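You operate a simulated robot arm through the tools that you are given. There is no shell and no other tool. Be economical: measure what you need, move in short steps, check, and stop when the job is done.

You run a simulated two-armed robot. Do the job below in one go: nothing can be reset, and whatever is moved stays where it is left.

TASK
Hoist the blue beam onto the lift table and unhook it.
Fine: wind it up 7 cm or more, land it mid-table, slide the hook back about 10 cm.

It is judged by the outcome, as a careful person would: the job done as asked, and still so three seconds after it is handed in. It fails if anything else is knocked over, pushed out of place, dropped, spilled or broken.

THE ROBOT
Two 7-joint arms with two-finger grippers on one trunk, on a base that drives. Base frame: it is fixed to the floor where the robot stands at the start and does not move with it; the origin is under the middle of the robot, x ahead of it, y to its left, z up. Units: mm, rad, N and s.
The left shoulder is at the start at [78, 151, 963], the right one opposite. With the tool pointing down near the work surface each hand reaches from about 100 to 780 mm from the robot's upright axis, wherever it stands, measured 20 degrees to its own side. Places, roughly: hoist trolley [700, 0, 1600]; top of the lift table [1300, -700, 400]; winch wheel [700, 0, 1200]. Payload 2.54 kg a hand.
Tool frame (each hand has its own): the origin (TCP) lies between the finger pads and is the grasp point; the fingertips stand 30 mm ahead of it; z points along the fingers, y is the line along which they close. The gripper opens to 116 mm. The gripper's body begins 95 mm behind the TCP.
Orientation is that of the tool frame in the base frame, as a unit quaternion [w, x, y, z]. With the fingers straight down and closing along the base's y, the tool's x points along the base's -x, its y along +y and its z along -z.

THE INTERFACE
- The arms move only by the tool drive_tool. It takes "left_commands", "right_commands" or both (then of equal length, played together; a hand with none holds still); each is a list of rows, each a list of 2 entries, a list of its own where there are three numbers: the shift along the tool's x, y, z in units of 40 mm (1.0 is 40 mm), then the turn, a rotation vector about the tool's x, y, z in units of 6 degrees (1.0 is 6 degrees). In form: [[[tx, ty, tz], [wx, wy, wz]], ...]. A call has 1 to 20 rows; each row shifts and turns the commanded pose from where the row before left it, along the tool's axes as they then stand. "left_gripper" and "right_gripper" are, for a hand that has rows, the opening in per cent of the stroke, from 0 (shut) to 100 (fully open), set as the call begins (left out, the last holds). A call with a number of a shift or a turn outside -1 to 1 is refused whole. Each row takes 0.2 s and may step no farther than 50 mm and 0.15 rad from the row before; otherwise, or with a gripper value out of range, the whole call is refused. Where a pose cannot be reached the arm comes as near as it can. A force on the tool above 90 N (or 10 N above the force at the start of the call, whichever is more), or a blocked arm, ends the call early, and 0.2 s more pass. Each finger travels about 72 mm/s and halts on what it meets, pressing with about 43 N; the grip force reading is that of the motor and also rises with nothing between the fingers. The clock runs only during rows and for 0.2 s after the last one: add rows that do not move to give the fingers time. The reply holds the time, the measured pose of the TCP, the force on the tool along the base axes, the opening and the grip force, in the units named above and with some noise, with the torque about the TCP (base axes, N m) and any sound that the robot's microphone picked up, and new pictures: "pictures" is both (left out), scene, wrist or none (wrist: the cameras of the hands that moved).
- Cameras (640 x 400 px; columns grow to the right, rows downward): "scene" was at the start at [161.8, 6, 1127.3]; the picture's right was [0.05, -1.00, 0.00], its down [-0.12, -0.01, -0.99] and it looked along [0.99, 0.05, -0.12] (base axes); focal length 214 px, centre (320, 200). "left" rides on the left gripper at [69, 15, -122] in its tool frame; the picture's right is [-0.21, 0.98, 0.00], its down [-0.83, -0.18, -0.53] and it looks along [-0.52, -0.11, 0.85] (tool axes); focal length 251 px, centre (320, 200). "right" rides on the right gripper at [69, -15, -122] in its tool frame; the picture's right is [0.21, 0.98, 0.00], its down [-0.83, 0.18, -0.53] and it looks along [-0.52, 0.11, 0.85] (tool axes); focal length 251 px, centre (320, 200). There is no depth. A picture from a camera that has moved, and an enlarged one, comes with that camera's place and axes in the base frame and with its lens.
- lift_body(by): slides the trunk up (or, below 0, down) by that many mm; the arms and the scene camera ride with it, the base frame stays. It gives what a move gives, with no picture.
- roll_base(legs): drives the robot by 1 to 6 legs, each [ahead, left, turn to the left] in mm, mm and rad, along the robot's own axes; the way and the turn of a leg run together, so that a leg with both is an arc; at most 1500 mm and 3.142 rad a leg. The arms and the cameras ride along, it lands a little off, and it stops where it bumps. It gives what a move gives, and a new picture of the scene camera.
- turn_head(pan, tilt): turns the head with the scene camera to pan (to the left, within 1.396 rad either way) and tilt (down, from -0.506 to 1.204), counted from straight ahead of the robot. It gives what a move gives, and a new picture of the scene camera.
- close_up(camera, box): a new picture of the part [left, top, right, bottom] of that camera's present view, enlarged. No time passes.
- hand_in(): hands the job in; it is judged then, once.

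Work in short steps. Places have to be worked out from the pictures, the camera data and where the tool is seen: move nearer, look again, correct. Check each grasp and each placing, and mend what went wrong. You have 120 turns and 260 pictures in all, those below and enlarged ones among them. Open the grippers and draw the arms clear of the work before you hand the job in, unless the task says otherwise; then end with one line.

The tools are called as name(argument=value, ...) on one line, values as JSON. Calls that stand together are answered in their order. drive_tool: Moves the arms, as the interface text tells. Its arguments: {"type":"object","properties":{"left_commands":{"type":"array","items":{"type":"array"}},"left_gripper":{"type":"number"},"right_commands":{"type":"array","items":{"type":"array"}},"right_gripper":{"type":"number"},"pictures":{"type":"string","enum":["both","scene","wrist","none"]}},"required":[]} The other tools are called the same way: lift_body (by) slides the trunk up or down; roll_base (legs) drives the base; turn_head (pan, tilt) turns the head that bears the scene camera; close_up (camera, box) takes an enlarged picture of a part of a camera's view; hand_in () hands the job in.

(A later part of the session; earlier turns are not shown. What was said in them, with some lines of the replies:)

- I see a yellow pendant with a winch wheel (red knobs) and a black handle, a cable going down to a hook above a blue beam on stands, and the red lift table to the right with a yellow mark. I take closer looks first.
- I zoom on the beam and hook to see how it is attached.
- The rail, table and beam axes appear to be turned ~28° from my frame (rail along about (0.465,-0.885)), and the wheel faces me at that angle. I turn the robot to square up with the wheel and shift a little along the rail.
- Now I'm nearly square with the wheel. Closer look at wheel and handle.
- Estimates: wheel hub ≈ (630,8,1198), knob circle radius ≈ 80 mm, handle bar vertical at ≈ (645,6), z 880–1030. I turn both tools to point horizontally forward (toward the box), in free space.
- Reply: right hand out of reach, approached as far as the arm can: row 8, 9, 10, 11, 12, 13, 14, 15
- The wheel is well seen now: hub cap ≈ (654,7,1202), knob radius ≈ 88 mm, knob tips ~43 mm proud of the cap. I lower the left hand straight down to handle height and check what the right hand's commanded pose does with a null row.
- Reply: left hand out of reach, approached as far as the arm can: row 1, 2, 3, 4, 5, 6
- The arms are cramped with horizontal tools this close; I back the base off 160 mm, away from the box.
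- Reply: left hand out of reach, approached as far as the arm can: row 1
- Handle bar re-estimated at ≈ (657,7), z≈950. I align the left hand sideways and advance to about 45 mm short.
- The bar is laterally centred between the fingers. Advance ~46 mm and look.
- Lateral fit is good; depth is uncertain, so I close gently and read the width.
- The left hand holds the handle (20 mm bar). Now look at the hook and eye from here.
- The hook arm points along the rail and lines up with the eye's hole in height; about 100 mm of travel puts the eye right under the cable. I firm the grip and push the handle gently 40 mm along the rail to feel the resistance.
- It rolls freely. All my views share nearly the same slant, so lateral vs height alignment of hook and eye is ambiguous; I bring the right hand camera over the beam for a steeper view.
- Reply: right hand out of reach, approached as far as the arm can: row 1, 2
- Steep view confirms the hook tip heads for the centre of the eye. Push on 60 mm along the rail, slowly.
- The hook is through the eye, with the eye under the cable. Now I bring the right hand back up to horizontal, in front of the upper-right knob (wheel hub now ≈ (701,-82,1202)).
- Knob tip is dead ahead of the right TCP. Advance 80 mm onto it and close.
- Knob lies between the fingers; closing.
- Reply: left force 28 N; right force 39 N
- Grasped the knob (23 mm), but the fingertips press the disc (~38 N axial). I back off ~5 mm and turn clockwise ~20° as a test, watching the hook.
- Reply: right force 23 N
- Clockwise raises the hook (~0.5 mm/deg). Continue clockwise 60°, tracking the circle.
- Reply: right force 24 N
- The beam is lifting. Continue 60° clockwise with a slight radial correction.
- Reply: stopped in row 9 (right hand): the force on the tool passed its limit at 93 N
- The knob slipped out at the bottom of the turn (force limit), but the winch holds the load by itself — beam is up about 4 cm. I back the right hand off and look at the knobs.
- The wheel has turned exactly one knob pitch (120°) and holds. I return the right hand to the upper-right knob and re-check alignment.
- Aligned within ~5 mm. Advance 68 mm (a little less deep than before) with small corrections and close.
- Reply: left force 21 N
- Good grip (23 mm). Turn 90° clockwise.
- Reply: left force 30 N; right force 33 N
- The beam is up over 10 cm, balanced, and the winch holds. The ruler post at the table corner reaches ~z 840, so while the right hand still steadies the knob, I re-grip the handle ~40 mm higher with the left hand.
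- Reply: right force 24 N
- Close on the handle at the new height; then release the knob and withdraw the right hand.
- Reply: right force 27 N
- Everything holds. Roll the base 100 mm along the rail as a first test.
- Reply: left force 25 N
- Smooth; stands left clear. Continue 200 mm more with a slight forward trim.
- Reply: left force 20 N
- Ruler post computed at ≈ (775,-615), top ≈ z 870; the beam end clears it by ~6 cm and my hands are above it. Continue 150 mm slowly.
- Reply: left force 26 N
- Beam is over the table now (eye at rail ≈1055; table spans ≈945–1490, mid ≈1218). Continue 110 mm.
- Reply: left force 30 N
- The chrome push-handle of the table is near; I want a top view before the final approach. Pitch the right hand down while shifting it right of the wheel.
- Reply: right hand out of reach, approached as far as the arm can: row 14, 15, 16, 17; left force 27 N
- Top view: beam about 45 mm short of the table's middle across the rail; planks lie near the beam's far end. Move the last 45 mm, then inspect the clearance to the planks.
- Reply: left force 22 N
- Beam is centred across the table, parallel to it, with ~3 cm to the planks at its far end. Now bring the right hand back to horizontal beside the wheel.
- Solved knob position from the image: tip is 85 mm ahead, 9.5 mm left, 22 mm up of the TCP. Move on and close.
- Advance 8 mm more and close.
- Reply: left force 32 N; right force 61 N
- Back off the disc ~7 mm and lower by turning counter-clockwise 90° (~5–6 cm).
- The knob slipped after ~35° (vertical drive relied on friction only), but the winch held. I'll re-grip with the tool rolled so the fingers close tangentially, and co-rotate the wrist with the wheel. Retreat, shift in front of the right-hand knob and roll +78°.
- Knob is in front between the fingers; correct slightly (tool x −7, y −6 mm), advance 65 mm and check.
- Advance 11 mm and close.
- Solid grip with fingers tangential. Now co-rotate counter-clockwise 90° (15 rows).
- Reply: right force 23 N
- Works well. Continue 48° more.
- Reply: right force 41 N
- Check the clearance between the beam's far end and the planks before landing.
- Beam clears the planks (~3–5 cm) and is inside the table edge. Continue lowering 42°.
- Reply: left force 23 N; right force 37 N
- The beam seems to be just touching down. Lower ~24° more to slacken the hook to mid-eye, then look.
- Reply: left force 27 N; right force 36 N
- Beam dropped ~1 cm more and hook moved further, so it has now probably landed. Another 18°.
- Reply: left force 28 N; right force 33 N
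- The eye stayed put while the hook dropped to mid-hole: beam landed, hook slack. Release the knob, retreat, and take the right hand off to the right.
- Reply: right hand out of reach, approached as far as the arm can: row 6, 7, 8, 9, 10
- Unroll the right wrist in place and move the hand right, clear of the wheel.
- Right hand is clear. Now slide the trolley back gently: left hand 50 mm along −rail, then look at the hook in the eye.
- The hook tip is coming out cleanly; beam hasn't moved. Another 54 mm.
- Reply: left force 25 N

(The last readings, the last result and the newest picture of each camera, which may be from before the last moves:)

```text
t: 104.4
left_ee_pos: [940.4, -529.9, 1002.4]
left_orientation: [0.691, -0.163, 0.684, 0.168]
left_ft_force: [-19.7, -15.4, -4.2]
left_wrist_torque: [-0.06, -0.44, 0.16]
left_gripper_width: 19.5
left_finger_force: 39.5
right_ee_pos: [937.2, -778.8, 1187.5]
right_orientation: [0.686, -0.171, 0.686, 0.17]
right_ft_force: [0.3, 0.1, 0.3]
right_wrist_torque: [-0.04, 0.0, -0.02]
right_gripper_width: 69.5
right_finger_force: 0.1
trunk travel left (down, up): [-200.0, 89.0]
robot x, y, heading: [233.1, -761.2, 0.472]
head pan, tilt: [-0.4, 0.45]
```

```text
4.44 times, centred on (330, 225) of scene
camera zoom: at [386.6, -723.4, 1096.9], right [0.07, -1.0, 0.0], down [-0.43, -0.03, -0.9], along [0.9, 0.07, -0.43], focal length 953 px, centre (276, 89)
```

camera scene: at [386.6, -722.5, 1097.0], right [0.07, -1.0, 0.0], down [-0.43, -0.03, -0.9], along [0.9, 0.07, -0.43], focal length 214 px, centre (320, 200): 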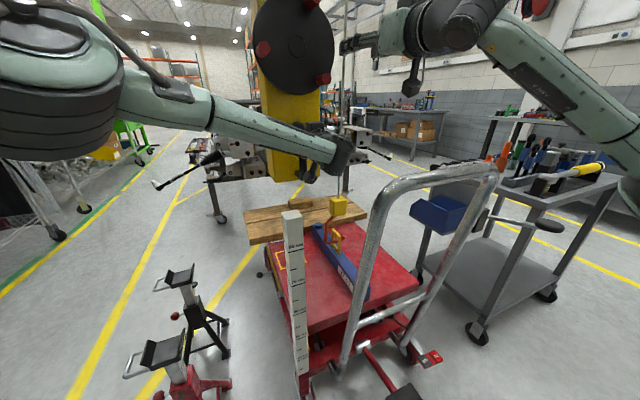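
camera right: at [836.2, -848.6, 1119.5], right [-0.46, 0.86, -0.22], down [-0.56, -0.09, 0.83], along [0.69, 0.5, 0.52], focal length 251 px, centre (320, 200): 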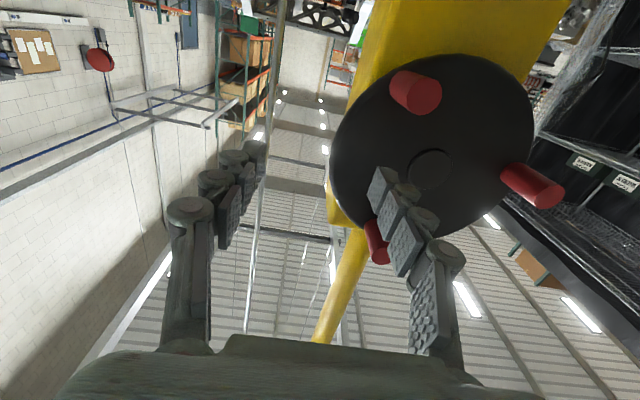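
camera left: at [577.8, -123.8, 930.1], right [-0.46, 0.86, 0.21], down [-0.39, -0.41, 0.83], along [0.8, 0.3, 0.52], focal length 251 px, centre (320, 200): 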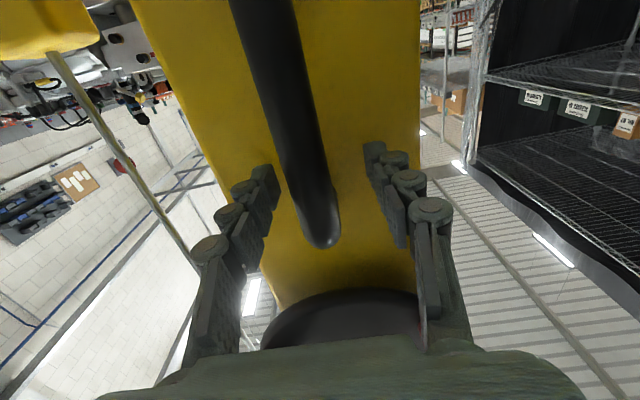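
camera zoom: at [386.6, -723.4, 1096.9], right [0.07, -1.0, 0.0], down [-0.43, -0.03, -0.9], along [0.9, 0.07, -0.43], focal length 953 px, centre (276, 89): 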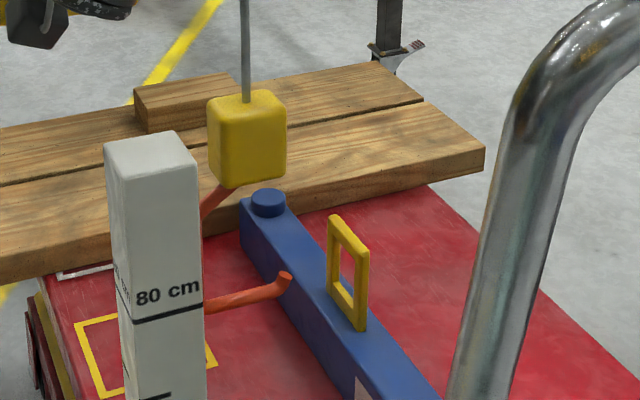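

Hook is clear of the eye (103 mm back), beam unmoved. Ease the axial preload, open the left hand and withdraw straight back.

drive_tool(left_commands=[[[0, 0, -0.06], [0, 0, 0]], [[0, 0, 0], [0, 0, 0]]], pictures="none")

drive_tool(left_commands=[[[0, 0, 0], [0, 0, 0]], [[0, 0, 0], [0, 0, 0]], [[0, 0, 0], [0, 0, 0]], [[0, 0, -0.5], [0, 0, 0]], [[0, 0, -0.7], [0, 0, 0]], [[0, 0, -0.8], [0, 0, 0]], [[0, 0, -0.8], [0, 0, 0]], [[0, 0, 0], [0, 0, 0]]], left_gripper=60, pictures="both")

```text
t: 105.0
left_ee_pos: [942.2, -529.1, 1001.8]
left_orientation: [0.692, -0.163, 0.683, 0.167]
left_ft_force: [0.0, -7.5, 0.7]
left_wrist_torque: [-0.36, 0.31, 0.19]
left_gripper_width: 19.4
left_finger_force: 39.2
right_ee_pos: [937.5, -777.2, 1186.9]
right_orientation: [0.686, -0.17, 0.687, 0.17]
right_ft_force: [-0.8, -0.1, 0.8]
right_wrist_torque: [-0.01, 0.03, -0.03]
right_gripper_width: 69.4
right_finger_force: 0.0
trunk travel left (down, up): [-200.0, 89.0]
robot x, y, heading: [235.3, -761.4, 0.471]
head pan, tilt: [-0.4, 0.45]
```

```text
t: 106.8
left_ee_pos: [841.1, -580.8, 1000.0]
left_orientation: [0.692, -0.162, 0.684, 0.166]
left_ft_force: [-0.4, -0.5, -0.4]
left_wrist_torque: [-0.02, 0.02, 0.01]
left_gripper_width: 69.9
left_finger_force: 0.1
right_ee_pos: [938.3, -776.4, 1186.9]
right_orientation: [0.685, -0.171, 0.687, 0.17]
right_ft_force: [0.0, 0.0, -0.1]
right_wrist_torque: [-0.01, 0.0, 0.0]
right_gripper_width: 69.5
right_finger_force: 0.1
trunk travel left (down, up): [-200.0, 89.0]
robot x, y, heading: [235.1, -758.9, 0.476]
head pan, tilt: [-0.4, 0.45]
camera scene: at [388.3, -722.2, 1096.6], right [0.07, -1.0, 0.0], down [-0.43, -0.03, -0.9], along [0.9, 0.07, -0.44], focal length 214 px, centre (320, 200)
camera left: at [726.1, -622.0, 931.3], right [-0.44, 0.87, 0.22], down [-0.4, -0.41, 0.82], along [0.8, 0.28, 0.53], focal length 251 px, centre (320, 200)
```

scene: 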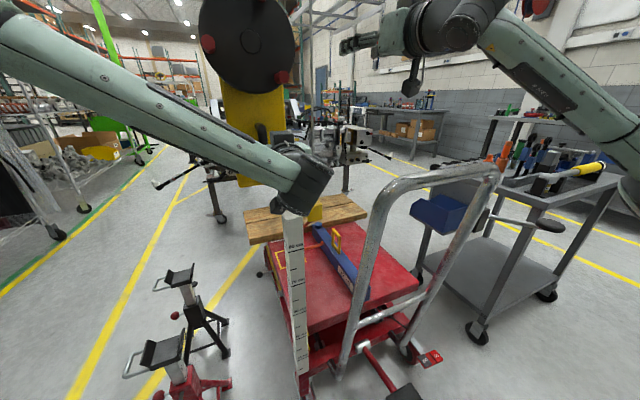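
left: 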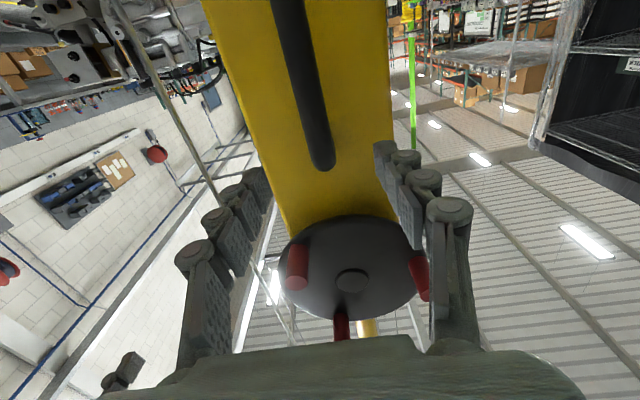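

Both hands are free. Raise the left hand away from above the ruler, then back the base off.

drive_tool(left_commands=[[[-0.8, 0, 0], [0, 0, 0]], [[-0.8, 0, 0], [0, 0, 0]], [[-0.8, 0, 0], [0, 0, 0]], [[0, 0, 0], [0, 0, 0]]], pictures="none")

roll_base(legs=[[-150, 0, 0], [-150, 0, 0]])

close_up(camera="scene", box=[240, 140, 480, 320])

```text
t: 107.8
left_ee_pos: [841.3, -581.6, 1096.9]
left_orientation: [0.691, -0.162, 0.684, 0.166]
left_ft_force: [0.2, 0.0, -0.1]
left_wrist_torque: [0.01, 0.02, -0.01]
left_gripper_width: 69.7
left_finger_force: 0.1
right_ee_pos: [938.0, -776.9, 1186.5]
right_orientation: [0.685, -0.171, 0.687, 0.169]
right_ft_force: [-0.3, 0.2, -0.3]
right_wrist_torque: [-0.01, -0.03, 0.01]
right_gripper_width: 69.6
right_finger_force: 0.2
trunk travel left (down, up): [-200.0, 89.0]
robot x, y, heading: [232.5, -759.8, 0.477]
head pan, tilt: [-0.4, 0.45]
```

```text
t: 110.1
left_ee_pos: [615.8, -701.8, 1097.9]
left_orientation: [0.693, -0.161, 0.683, 0.166]
left_ft_force: [-0.9, -1.2, -0.6]
left_wrist_torque: [0.0, 0.02, 0.02]
left_gripper_width: 69.4
left_finger_force: 0.1
right_ee_pos: [712.6, -897.5, 1188.4]
right_orientation: [0.687, -0.168, 0.687, 0.168]
right_ft_force: [-0.8, -0.7, 0.5]
right_wrist_torque: [-0.01, 0.03, 0.01]
right_gripper_width: 69.3
right_finger_force: 0.1
trunk travel left (down, up): [-200.0, 89.0]
robot x, y, heading: [5.6, -875.8, 0.463]
head pan, tilt: [-0.4, 0.45]
stopped in leg 2: the robot was blocked; the commanded pose is now the measured one
camera scene: at [162.9, -839.8, 1096.7], right [0.07, -1.0, 0.0], down [-0.43, -0.03, -0.9], along [0.9, 0.06, -0.43], focal length 214 px, centre (320, 200)
```

scene: 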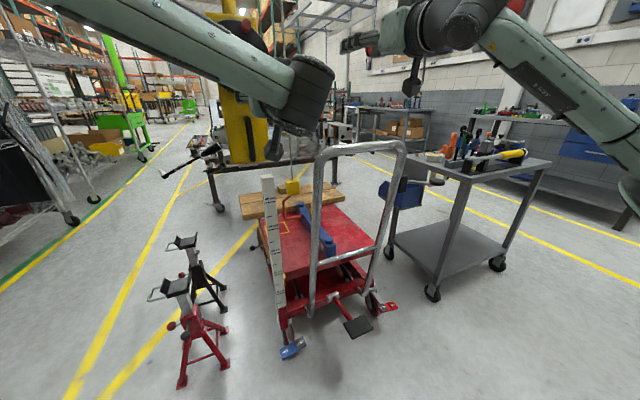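

```text
2.22 times, centred on (360, 230) of scene
camera zoom: at [162.9, -839.8, 1096.7], right [0.07, -1.0, 0.0], down [-0.43, -0.03, -0.9], along [0.9, 0.06, -0.43], focal length 477 px, centre (231, 133)
```

zoom: 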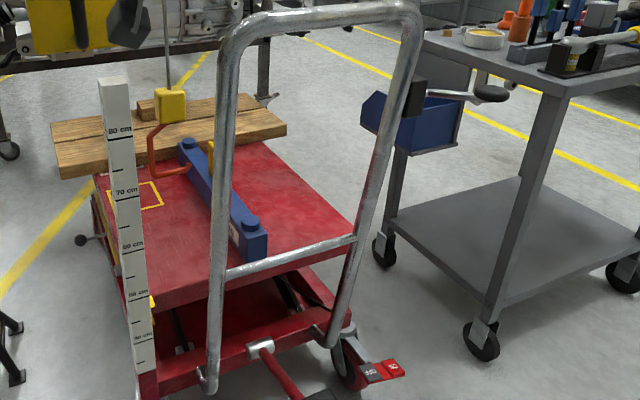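

The base met something behind me. I ease forward 40 mm and look back to check what it is.

roll_base(legs=[[40, 0, 0]])

turn_head(pan=-1.39, tilt=0.7)

turn_head(pan=1.39, tilt=0.7)

```text
t: 111.0
left_ee_pos: [651.8, -683.4, 1096.6]
left_orientation: [0.692, -0.161, 0.684, 0.165]
left_ft_force: [0.4, 0.3, -0.2]
left_wrist_torque: [0.02, -0.03, -0.03]
left_gripper_width: 69.6
left_finger_force: 0.1
right_ee_pos: [748.3, -879.7, 1188.4]
right_orientation: [0.687, -0.168, 0.687, 0.168]
right_ft_force: [0.1, 0.5, -0.3]
right_wrist_torque: [0.0, 0.0, 0.0]
right_gripper_width: 69.6
right_finger_force: 0.1
trunk travel left (down, up): [-200.0, 89.0]
robot x, y, heading: [44.3, -861.0, 0.471]
head pan, tilt: [-0.4, 0.45]
camera scene: at [198.6, -821.8, 1096.5], right [0.07, -1.0, 0.0], down [-0.43, -0.03, -0.9], along [0.9, 0.06, -0.44], focal length 214 px, centre (320, 200)
```

scene: 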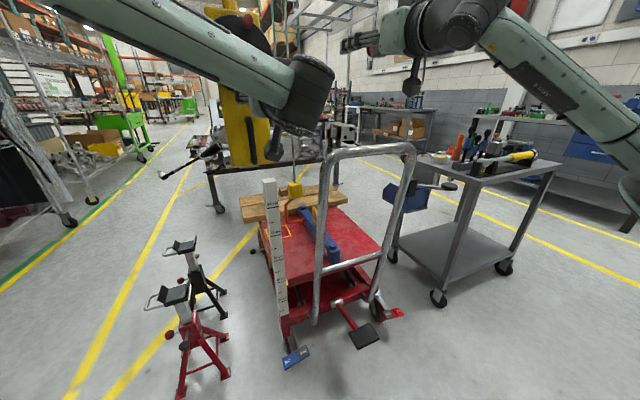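

```text
t: 112.2
left_ee_pos: [651.8, -683.9, 1098.1]
left_orientation: [0.693, -0.16, 0.684, 0.164]
left_ft_force: [0.1, 0.9, 0.1]
left_wrist_torque: [0.06, -0.01, 0.01]
left_gripper_width: 69.7
left_finger_force: 0.0
right_ee_pos: [747.7, -880.2, 1188.7]
right_orientation: [0.687, -0.168, 0.687, 0.167]
right_ft_force: [0.4, 0.2, -1.3]
right_wrist_torque: [0.01, 0.01, -0.02]
right_gripper_width: 69.6
right_finger_force: 0.0
trunk travel left (down, up): [-200.0, 89.0]
robot x, y, heading: [44.1, -856.5, 0.47]
head pan, tilt: [-1.389, 0.7]
camera scene: at [157.9, -895.9, 1074.5], right [-0.8, -0.61, 0.0], down [-0.39, 0.51, -0.77], along [0.46, -0.61, -0.64], focal length 214 px, centre (320, 200)
```

scene: 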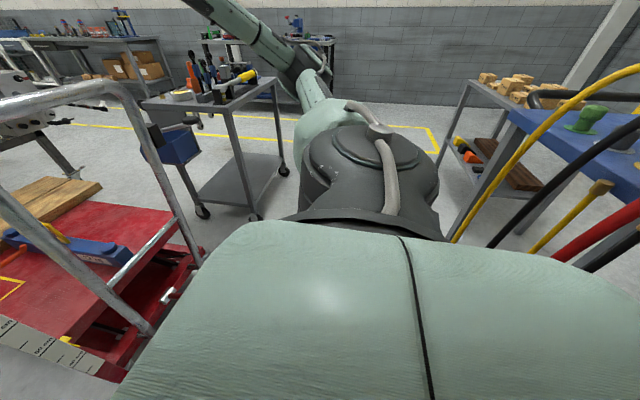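

```text
t: 114.7
left_ee_pos: [651.2, -682.8, 1097.7]
left_orientation: [0.692, -0.16, 0.684, 0.163]
left_ft_force: [0.9, 0.0, 0.6]
left_wrist_torque: [0.01, -0.02, 0.01]
left_gripper_width: 69.8
left_finger_force: 0.2
right_ee_pos: [747.5, -879.9, 1188.0]
right_orientation: [0.687, -0.168, 0.686, 0.168]
right_ft_force: [0.6, -0.4, 0.0]
right_wrist_torque: [0.01, 0.02, -0.03]
right_gripper_width: 69.6
right_finger_force: 0.1
trunk travel left (down, up): [-200.0, 89.0]
robot x, y, heading: [47.5, -859.4, 0.466]
head pan, tilt: [1.389, 0.7]
camera scene: at [82.5, -746.8, 1074.5], right [0.96, 0.28, 0.0], down [0.18, -0.62, -0.76], along [-0.22, 0.73, -0.64], focal length 214 px, centre (320, 200)
```

scene: 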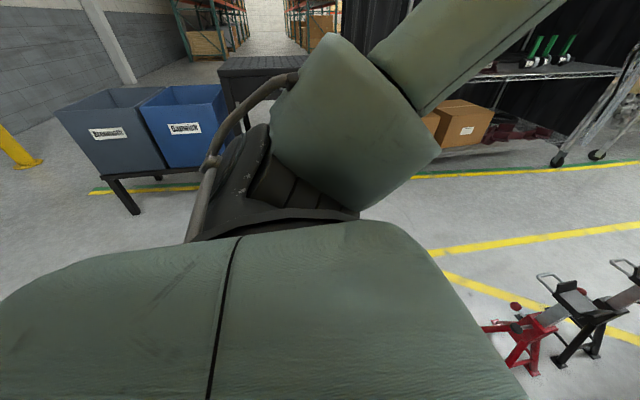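

Behind me is only the fixed workbench; nothing looks toppled. Final check of beam and hook.

turn_head(pan=-0.4, tilt=0.45)

close_up(camera="scene", box=[240, 160, 400, 260])

```text
t: 116.5
left_ee_pos: [650.3, -683.4, 1097.4]
left_orientation: [0.693, -0.159, 0.684, 0.163]
left_ft_force: [0.7, 0.2, 0.4]
left_wrist_torque: [-0.04, 0.0, 0.01]
left_gripper_width: 69.8
left_finger_force: 0.1
right_ee_pos: [746.9, -880.2, 1188.4]
right_orientation: [0.687, -0.168, 0.686, 0.167]
right_ft_force: [0.0, 0.2, 1.2]
right_wrist_torque: [0.02, 0.0, -0.01]
right_gripper_width: 69.6
right_finger_force: 0.1
trunk travel left (down, up): [-200.0, 89.0]
robot x, y, heading: [42.3, -860.3, 0.468]
head pan, tilt: [-0.4, 0.45]
camera scene: at [198.1, -822.0, 1096.6], right [0.07, -1.0, 0.0], down [-0.43, -0.03, -0.9], along [0.9, 0.06, -0.44], focal length 214 px, centre (320, 200)
```

scene: 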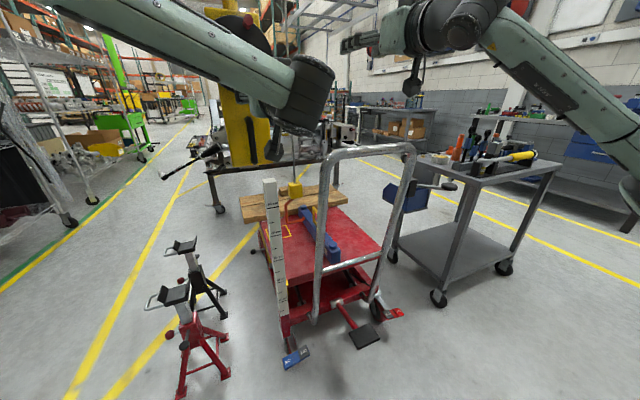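

```text
4.00 times, centred on (320, 210) of scene
camera zoom: at [198.1, -822.0, 1096.6], right [0.07, -1.0, 0.0], down [-0.43, -0.03, -0.9], along [0.9, 0.06, -0.44], focal length 858 px, centre (320, 160)
```

zoom: 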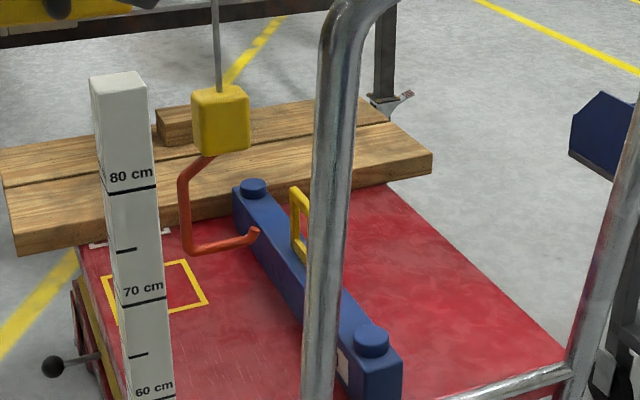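

The beam lies flat in mid-table, clear of the planks. The hook hangs free about 10 cm back, and both grippers are open and clear, so I hand in.

hand_in()

```text
The job is handed in.
```

The blue beam was wound up by roughly 10 cm and now lies mid-table, unhooked, with the hook slid back about 10 cm; while backing away, the base bumped something behind it, probably the workbench, and I could not see straight behind, but nothing in view looked disturbed.
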